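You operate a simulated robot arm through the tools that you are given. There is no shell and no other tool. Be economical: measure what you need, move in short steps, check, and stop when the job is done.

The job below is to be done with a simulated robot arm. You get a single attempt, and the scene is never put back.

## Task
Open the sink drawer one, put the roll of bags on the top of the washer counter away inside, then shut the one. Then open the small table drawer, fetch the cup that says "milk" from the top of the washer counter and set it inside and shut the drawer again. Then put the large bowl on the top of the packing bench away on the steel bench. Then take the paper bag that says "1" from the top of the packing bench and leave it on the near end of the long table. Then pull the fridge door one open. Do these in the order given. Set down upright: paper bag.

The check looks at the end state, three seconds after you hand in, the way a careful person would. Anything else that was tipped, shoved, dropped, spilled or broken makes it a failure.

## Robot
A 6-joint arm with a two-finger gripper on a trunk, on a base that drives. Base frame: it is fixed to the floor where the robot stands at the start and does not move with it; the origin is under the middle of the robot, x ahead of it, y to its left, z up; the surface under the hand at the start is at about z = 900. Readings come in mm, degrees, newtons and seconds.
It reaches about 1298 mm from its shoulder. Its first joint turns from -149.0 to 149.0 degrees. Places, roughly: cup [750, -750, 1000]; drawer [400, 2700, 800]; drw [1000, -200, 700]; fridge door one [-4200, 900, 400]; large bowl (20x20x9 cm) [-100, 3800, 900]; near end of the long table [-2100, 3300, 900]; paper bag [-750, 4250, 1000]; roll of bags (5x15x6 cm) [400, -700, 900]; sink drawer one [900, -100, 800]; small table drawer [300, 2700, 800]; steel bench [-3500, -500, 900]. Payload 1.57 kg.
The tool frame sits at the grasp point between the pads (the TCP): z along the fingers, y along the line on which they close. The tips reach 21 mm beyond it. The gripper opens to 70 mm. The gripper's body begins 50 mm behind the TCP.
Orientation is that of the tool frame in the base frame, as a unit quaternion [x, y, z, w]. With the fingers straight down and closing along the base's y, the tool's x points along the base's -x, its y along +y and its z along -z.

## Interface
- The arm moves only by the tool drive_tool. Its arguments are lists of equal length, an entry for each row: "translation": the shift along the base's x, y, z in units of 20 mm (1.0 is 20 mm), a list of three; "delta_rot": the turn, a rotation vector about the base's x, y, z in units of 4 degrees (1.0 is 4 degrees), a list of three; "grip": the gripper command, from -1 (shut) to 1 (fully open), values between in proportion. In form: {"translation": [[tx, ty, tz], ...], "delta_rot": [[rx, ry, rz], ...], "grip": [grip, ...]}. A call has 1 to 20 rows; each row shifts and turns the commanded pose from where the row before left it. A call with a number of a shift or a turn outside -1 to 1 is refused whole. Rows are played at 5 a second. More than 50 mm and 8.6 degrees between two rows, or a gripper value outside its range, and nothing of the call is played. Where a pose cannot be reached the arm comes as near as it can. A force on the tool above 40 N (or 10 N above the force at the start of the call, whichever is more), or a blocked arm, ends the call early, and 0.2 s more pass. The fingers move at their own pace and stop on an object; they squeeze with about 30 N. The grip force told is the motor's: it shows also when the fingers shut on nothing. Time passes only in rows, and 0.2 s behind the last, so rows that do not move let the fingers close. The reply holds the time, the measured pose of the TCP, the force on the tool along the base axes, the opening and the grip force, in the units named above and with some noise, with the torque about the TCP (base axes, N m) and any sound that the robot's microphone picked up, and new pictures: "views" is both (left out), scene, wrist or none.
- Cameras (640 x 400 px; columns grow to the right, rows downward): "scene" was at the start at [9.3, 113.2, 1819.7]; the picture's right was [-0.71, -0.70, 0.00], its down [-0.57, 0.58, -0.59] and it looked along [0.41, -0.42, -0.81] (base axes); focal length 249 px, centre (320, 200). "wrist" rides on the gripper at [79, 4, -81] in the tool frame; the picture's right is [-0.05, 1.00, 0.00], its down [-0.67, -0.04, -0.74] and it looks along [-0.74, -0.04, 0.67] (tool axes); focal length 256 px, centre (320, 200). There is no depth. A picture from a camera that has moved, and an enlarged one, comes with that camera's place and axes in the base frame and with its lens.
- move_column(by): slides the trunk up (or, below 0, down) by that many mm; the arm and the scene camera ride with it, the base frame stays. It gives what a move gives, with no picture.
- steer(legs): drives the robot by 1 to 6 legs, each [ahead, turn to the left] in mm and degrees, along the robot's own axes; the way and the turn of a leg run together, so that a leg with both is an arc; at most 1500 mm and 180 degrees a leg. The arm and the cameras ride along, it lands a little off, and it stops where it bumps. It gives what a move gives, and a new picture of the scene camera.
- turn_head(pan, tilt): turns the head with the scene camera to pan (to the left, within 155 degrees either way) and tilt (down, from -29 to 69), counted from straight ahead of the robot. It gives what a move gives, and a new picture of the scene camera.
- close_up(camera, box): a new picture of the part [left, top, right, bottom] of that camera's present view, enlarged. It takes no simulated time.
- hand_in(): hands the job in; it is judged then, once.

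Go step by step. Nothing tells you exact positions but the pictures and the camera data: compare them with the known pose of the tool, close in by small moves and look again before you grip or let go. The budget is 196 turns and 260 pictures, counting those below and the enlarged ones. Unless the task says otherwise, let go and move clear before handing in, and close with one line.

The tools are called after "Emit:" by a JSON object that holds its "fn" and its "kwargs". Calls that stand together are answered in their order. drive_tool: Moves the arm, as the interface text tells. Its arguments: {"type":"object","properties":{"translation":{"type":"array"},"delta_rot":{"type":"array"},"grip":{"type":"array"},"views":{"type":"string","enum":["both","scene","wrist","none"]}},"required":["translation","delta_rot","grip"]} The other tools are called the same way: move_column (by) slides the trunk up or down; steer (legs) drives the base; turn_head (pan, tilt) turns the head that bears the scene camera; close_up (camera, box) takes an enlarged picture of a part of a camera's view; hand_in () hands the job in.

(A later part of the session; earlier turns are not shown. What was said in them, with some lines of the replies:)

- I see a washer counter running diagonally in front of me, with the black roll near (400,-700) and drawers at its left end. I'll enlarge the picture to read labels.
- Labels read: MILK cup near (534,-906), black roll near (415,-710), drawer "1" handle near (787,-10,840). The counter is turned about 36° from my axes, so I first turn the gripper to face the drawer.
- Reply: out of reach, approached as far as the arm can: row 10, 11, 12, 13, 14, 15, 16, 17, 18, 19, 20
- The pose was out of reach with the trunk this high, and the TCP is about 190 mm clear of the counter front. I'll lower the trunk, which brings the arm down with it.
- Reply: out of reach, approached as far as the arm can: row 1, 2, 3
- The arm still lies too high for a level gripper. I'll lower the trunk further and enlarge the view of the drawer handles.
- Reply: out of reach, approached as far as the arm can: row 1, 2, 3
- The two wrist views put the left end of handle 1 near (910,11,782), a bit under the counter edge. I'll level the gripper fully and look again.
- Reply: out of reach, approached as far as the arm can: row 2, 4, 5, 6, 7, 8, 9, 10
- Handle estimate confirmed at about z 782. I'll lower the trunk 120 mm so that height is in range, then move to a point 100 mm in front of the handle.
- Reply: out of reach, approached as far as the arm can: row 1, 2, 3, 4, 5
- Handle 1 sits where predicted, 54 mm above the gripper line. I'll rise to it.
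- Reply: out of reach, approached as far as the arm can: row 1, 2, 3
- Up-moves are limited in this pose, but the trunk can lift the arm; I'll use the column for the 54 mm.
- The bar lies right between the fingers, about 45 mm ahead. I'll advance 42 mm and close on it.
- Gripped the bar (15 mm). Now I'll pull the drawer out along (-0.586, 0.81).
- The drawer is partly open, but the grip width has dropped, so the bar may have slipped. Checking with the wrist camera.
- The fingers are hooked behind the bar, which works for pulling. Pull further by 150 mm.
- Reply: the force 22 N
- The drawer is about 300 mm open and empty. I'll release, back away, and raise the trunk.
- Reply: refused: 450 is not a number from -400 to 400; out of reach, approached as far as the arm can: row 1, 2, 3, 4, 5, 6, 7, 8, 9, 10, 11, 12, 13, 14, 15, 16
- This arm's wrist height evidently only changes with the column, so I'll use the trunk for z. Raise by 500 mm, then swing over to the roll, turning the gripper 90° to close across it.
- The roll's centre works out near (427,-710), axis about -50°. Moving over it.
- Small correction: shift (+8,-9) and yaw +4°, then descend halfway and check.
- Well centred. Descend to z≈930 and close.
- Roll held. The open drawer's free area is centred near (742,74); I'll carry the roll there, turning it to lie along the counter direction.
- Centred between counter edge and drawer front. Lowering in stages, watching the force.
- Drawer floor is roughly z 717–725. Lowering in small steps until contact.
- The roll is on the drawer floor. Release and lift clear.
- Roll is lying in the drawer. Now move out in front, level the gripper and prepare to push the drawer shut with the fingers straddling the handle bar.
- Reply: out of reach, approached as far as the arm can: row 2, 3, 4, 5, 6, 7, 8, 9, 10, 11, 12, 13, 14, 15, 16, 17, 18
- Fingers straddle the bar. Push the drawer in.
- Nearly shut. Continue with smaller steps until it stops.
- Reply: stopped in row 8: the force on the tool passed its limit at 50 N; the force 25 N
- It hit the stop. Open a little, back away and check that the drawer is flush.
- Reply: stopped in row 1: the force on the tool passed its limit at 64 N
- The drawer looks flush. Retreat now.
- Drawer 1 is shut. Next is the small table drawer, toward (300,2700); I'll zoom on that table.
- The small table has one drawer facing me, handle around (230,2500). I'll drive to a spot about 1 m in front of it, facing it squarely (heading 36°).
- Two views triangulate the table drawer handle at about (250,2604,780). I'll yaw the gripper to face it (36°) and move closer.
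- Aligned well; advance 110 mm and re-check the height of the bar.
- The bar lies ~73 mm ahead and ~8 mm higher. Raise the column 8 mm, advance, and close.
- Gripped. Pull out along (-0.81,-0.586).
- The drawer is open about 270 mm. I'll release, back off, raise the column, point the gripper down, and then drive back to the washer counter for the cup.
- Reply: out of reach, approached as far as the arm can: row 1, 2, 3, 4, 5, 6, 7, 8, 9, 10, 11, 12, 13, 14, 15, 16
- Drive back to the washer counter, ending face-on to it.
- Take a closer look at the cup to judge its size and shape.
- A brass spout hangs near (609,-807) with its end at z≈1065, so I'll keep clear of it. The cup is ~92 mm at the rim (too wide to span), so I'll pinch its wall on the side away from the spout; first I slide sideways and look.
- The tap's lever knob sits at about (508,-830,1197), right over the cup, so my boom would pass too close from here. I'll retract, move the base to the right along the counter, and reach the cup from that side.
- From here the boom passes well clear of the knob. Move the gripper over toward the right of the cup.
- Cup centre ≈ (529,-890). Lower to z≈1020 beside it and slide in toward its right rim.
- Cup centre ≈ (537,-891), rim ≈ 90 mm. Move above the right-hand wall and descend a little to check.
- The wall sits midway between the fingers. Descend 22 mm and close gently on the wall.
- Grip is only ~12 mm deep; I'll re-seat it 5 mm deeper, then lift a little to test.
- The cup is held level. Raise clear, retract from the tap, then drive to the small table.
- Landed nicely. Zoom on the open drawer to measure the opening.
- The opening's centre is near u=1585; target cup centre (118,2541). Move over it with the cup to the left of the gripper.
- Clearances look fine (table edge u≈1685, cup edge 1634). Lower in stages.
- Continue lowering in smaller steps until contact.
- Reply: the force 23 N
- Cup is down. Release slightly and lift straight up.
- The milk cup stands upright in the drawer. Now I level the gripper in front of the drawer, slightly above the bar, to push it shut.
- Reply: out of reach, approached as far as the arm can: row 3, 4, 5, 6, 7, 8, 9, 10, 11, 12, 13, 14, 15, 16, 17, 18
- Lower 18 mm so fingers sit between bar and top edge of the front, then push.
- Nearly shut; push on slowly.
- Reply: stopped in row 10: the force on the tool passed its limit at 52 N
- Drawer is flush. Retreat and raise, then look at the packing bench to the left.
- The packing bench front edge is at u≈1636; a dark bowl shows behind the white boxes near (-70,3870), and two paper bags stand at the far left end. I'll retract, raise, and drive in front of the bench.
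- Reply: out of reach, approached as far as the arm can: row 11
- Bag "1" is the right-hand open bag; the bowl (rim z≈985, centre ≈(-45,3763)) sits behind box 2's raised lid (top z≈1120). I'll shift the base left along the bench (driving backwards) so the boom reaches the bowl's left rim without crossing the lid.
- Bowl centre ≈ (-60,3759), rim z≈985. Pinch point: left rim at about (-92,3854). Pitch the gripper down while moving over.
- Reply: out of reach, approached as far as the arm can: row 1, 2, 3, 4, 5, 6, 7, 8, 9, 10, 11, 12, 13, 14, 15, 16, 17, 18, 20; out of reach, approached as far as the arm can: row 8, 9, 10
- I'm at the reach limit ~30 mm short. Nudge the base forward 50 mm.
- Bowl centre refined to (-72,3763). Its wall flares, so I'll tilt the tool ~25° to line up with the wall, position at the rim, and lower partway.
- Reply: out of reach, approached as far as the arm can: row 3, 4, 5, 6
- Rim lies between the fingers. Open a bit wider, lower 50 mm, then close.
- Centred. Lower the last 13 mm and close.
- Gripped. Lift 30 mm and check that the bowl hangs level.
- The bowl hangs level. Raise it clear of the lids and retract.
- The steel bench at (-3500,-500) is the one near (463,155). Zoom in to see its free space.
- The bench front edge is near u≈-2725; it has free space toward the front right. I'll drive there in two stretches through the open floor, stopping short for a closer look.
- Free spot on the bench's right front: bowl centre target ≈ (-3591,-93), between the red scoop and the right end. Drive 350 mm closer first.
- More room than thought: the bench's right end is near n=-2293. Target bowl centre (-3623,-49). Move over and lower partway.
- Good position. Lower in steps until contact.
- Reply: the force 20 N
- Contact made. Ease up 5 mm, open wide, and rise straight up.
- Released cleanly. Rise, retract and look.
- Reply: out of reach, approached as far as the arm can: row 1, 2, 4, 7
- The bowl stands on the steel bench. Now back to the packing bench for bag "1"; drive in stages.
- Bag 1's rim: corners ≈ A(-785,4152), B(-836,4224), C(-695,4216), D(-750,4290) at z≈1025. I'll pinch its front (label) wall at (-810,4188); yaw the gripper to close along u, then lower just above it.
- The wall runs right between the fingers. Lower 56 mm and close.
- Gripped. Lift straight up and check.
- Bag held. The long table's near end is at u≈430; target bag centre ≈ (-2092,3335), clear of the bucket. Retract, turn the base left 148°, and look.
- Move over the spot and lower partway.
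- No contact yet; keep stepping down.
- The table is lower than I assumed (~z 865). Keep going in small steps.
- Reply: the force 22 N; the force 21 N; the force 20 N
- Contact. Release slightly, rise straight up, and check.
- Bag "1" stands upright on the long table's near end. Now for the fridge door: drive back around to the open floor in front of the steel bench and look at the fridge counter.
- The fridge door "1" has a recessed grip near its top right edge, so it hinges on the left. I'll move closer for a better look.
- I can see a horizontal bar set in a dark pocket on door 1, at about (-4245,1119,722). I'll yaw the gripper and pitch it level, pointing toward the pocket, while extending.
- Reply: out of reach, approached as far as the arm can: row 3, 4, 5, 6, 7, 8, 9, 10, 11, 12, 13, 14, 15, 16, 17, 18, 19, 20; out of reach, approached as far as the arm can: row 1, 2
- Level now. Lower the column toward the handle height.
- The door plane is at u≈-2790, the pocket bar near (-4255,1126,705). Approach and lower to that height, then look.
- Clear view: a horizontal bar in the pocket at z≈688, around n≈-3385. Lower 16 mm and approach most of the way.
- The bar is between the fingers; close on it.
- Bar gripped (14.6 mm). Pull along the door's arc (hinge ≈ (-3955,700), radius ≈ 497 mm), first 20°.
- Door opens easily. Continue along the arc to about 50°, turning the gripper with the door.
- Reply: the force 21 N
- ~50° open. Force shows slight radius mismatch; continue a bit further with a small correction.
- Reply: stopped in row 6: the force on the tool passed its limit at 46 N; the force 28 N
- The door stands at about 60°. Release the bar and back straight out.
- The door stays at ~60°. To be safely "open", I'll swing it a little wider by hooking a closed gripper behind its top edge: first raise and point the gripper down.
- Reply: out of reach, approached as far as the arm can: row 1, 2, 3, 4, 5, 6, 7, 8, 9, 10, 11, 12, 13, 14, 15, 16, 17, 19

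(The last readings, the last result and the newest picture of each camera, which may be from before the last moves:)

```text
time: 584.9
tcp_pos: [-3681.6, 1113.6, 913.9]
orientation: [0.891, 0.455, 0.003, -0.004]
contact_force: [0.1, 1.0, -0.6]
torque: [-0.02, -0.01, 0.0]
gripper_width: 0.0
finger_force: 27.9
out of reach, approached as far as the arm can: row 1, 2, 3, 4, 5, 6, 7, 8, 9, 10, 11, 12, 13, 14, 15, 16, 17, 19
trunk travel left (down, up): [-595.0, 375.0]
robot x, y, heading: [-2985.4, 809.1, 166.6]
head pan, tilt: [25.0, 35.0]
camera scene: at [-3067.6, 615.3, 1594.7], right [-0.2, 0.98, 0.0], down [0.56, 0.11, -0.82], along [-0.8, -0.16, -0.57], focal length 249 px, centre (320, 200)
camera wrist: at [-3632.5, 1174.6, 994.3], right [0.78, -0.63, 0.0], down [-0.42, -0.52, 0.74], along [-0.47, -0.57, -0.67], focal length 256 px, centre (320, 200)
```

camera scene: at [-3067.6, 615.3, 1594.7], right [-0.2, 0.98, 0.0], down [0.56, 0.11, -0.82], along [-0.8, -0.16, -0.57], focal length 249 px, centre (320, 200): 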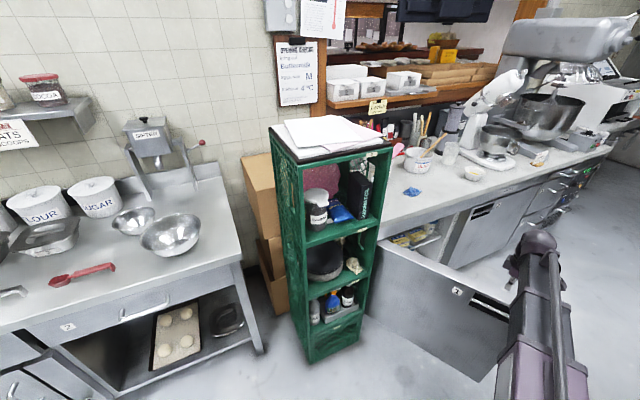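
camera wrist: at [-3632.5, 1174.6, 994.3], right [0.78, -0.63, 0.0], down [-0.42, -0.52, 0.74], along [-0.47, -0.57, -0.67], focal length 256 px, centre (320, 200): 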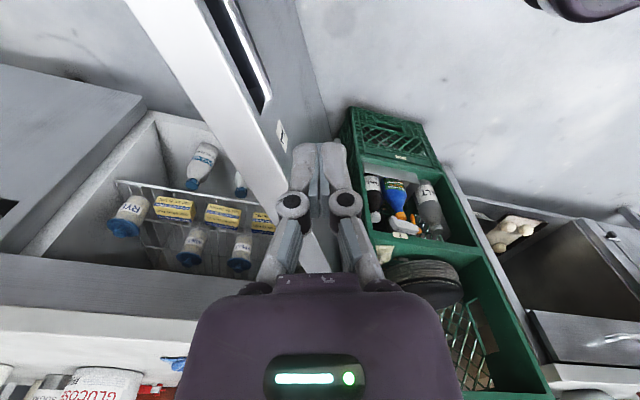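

I see the door's top edge and the fridge cavity. Pass over the door and lower the closed fingers behind its inner face.

Emit:
{"fn": "drive_tool", "kwargs": {"translation": [[-0.98, 0.34, 0], [-0.98, 0.34, 0], [-0.98, 0.34, 0], [-0.98, 0.34, 0], [-0.98, 0.34, 0], [-0.98, 0.34, 0], [-0.98, 0.34, 0], [-0.5, 0.2, 0]], "delta_rot": [[0, 0, 0], [0, 0, 0], [0, 0, 0], [0, 0, 0], [0, 0, 0], [0, 0, 0], [0, 0, 0], [0, 0, 0]], "grip": [-1, -1, -1, -1, -1, -1, -1, -1], "views": "both"}}

```text
time: 586.7
tcp_pos: [-3830.0, 1165.8, 912.7]
orientation: [0.891, 0.454, 0.004, -0.004]
contact_force: [0.4, 0.4, 0.1]
torque: [-0.05, -0.02, -0.01]
gripper_width: 0.0
finger_force: 28.1
trunk travel left (down, up): [-595.0, 375.0]
robot x, y, heading: [-2986.7, 809.8, 166.5]
head pan, tilt: [25.0, 35.0]
camera scene: at [-3067.6, 615.3, 1594.7], right [-0.2, 0.98, 0.0], down [0.56, 0.11, -0.82], along [-0.8, -0.16, -0.57], focal length 249 px, centre (320, 200)
camera wrist: at [-3779.9, 1225.8, 994.2], right [0.78, -0.63, 0.0], down [-0.42, -0.53, 0.74], along [-0.47, -0.57, -0.67], focal length 256 px, centre (320, 200)
```

scene: 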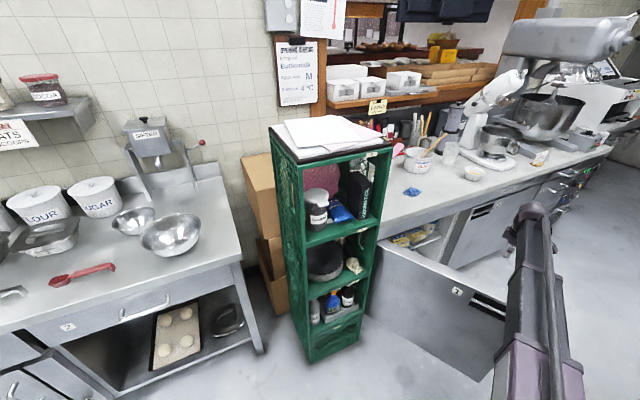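
wrist: 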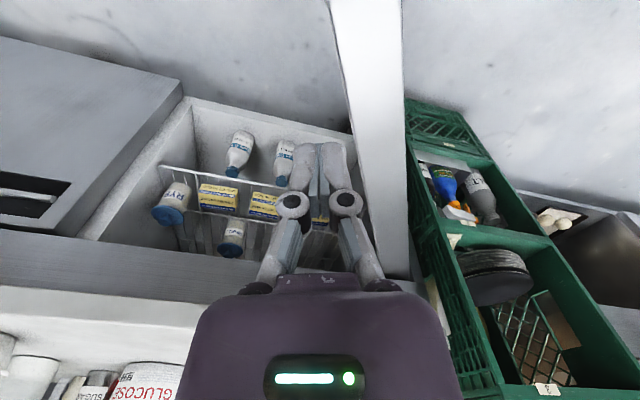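

Emit:
{"fn": "drive_tool", "kwargs": {"translation": [[-0.9, 0.4, 0]], "delta_rot": [[0, 0, 0]], "grip": [-1], "views": "none"}}

Emit:
{"fn": "move_column", "kwargs": {"by": -165}}

Emit:
{"fn": "drive_tool", "kwargs": {"translation": [[0, 0, 0]], "delta_rot": [[0, 0, 0]], "grip": [-1], "views": "both"}}

```text
time: 587.1
tcp_pos: [-3847.2, 1173.3, 913.4]
orientation: [0.89, 0.456, 0.002, -0.003]
contact_force: [-0.5, -0.3, 0.1]
torque: [0.02, 0.0, -0.02]
gripper_width: 0.0
finger_force: 28.2
trunk travel left (down, up): [-595.0, 375.0]
robot x, y, heading: [-2987.0, 808.6, 166.7]
head pan, tilt: [25.0, 35.0]
```

```text
time: 589.0
tcp_pos: [-3847.3, 1174.4, 748.6]
orientation: [0.891, 0.454, 0.002, -0.003]
contact_force: [0.3, -0.9, 0.7]
torque: [-0.01, -0.02, 0.0]
gripper_width: 0.0
finger_force: 28.6
trunk travel left (down, up): [-430.0, 540.0]
robot x, y, heading: [-2984.7, 812.9, 166.7]
head pan, tilt: [25.0, 35.0]
```

```text
time: 589.4
tcp_pos: [-3847.7, 1172.7, 748.4]
orientation: [0.891, 0.455, 0.003, -0.004]
contact_force: [-0.2, -0.6, -0.3]
torque: [0.05, -0.01, 0.0]
gripper_width: 0.1
finger_force: 28.9
trunk travel left (down, up): [-430.0, 540.0]
robot x, y, heading: [-2985.8, 808.6, 166.5]
head pan, tilt: [25.0, 35.0]
camera scene: at [-3067.6, 615.3, 1429.7], right [-0.2, 0.98, 0.0], down [0.56, 0.11, -0.82], along [-0.8, -0.16, -0.57], focal length 249 px, centre (320, 200)
camera wrist: at [-3797.4, 1234.3, 829.3], right [0.78, -0.63, 0.0], down [-0.42, -0.53, 0.74], along [-0.47, -0.57, -0.67], focal length 256 px, centre (320, 200)
```

scene: 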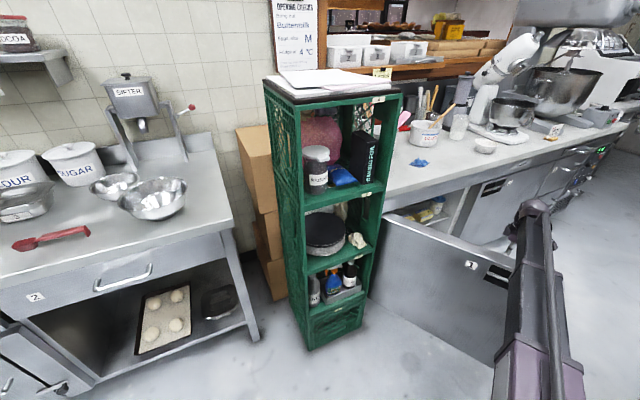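
wrist: 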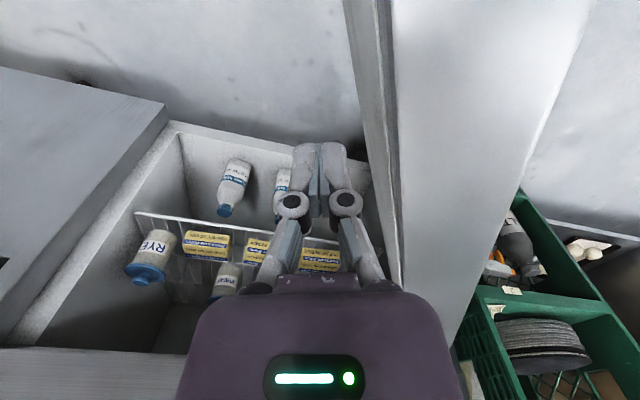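

Fingers are hooked behind the door's inner face. Pull it wider along the arc.

Emit:
{"fn": "drive_tool", "kwargs": {"translation": [[0.77, -0.36, 0], [0.77, -0.36, 0], [0.77, -0.36, 0], [0.735, -0.425, 0], [0.735, -0.425, 0], [0.735, -0.425, 0], [0.69, -0.5, 0], [0.69, -0.5, 0], [0.69, -0.5, 0], [0.63, -0.57, 0], [0.63, -0.57, 0]], "delta_rot": [[0, 0, 0], [0, 0, 0], [0, 0, 0], [0, 0, 0], [0, 0, 0], [0, 0, 0], [0, 0, 0], [0, 0, 0], [0, 0, 0], [0, 0, 0], [0, 0, 0]], "grip": [-1, -1, -1, -1, -1, -1, -1, -1, -1, -1, -1], "views": "both"}}

```text
time: 591.8
tcp_pos: [-3690.9, 1073.7, 748.6]
orientation: [0.891, 0.454, 0.003, -0.003]
contact_force: [0.2, 0.2, 2.5]
torque: [0.02, 0.02, 0.01]
gripper_width: 0.0
finger_force: 28.2
trunk travel left (down, up): [-430.0, 540.0]
robot x, y, heading: [-2988.1, 808.0, 166.5]
head pan, tilt: [25.0, 35.0]
camera scene: at [-3067.5, 615.3, 1429.7], right [-0.2, 0.98, 0.0], down [0.56, 0.11, -0.82], along [-0.8, -0.16, -0.57], focal length 249 px, centre (320, 200)
camera wrist: at [-3641.1, 1133.9, 829.3], right [0.78, -0.63, 0.0], down [-0.42, -0.52, 0.74], along [-0.47, -0.57, -0.67], focal length 256 px, centre (320, 200)
```

scene: 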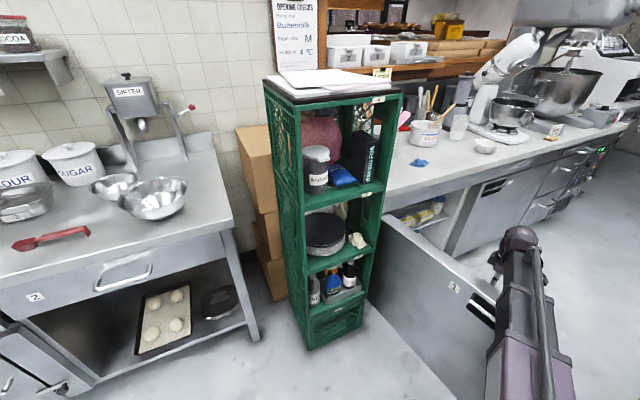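
wrist: 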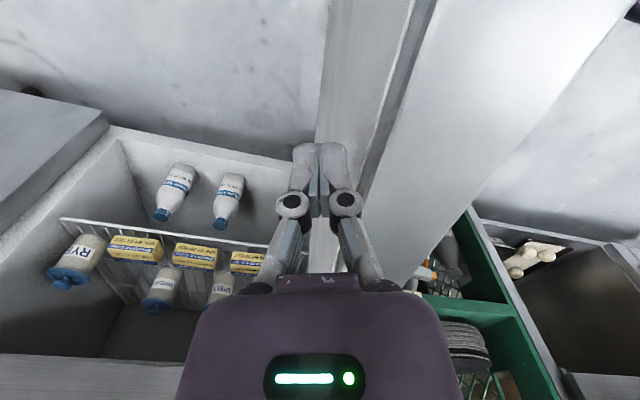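

The door is now ~78° open. Ease off its inner face, raise the arm and retract clear.

Emit:
{"fn": "drive_tool", "kwargs": {"translation": [[-0.7, 0.55, 0]], "delta_rot": [[0, 0, 0]], "grip": [-1], "views": "none"}}

Emit:
{"fn": "move_column", "kwargs": {"by": 350}}

Emit:
{"fn": "drive_tool", "kwargs": {"translation": [[0.9, -0.3, 0], [0.9, -0.3, 0], [0.9, -0.3, 0], [0.9, -0.3, 0], [0.9, -0.3, 0]], "delta_rot": [[0, 0, 0], [0, 0, 0], [0, 0, 0], [0, 0, 0], [0, 0, 0]], "grip": [0, 0, 0, 0, 0], "views": "both"}}

```text
time: 592.2
tcp_pos: [-3704.6, 1083.7, 748.4]
orientation: [0.891, 0.455, 0.003, -0.003]
contact_force: [-0.3, 0.2, -0.2]
torque: [0.0, 0.0, -0.01]
gripper_width: 0.2
finger_force: 28.1
trunk travel left (down, up): [-430.0, 540.0]
robot x, y, heading: [-2991.1, 810.9, 166.7]
head pan, tilt: [25.0, 35.0]
```

```text
time: 595.6
tcp_pos: [-3704.0, 1083.5, 1099.4]
orientation: [0.891, 0.454, 0.003, -0.003]
contact_force: [0.3, -0.1, -0.1]
torque: [0.02, 0.0, 0.0]
gripper_width: 0.3
finger_force: 29.0
trunk travel left (down, up): [-780.0, 190.0]
robot x, y, heading: [-2986.8, 811.4, 166.7]
head pan, tilt: [25.0, 35.0]
```

```text
time: 596.8
tcp_pos: [-3615.3, 1054.7, 1098.4]
orientation: [0.891, 0.455, 0.003, -0.004]
contact_force: [0.9, 0.4, -0.1]
torque: [0.02, -0.01, 0.0]
gripper_width: 35.0
finger_force: 0.1
trunk travel left (down, up): [-780.0, 190.0]
robot x, y, heading: [-2983.5, 812.3, 166.9]
head pan, tilt: [25.0, 35.0]
camera scene: at [-3067.0, 615.1, 1779.7], right [-0.2, 0.98, 0.0], down [0.56, 0.12, -0.82], along [-0.8, -0.16, -0.57], focal length 249 px, centre (320, 200)
camera wrist: at [-3565.3, 1114.8, 1179.5], right [0.78, -0.63, -0.01], down [-0.42, -0.53, 0.74], along [-0.47, -0.57, -0.67], focal length 256 px, centre (320, 200)
```

scene: 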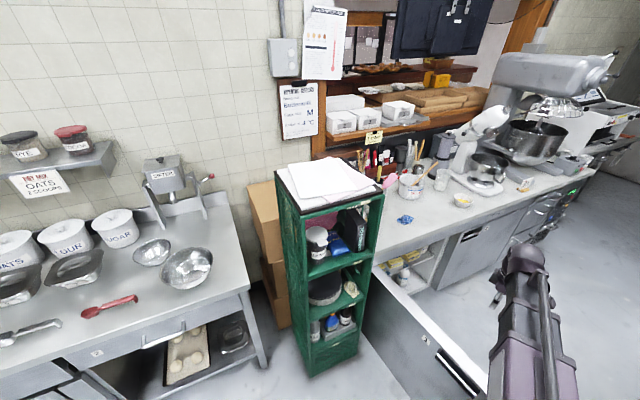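
wrist: 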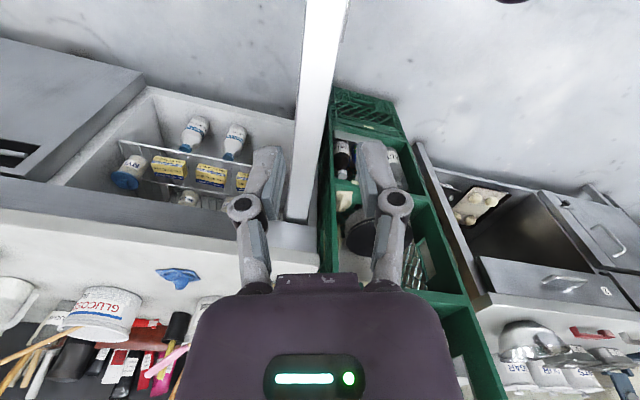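

The fridge door stands wide open, the arm is clear and nothing has been knocked over; the earlier views showed both drawers shut. Handing in.

Emit:
{"fn": "hand_in", "kwargs": {}}

```text
The job is handed in.
```

All five jobs are done in the order given and handed in. The roll of bags is in sink drawer one and the milk cup is in the small table drawer, both shut. The large bowl is on the steel bench, bag "1" stands upright on the near end of the long table, and fridge door one is open about 80°.
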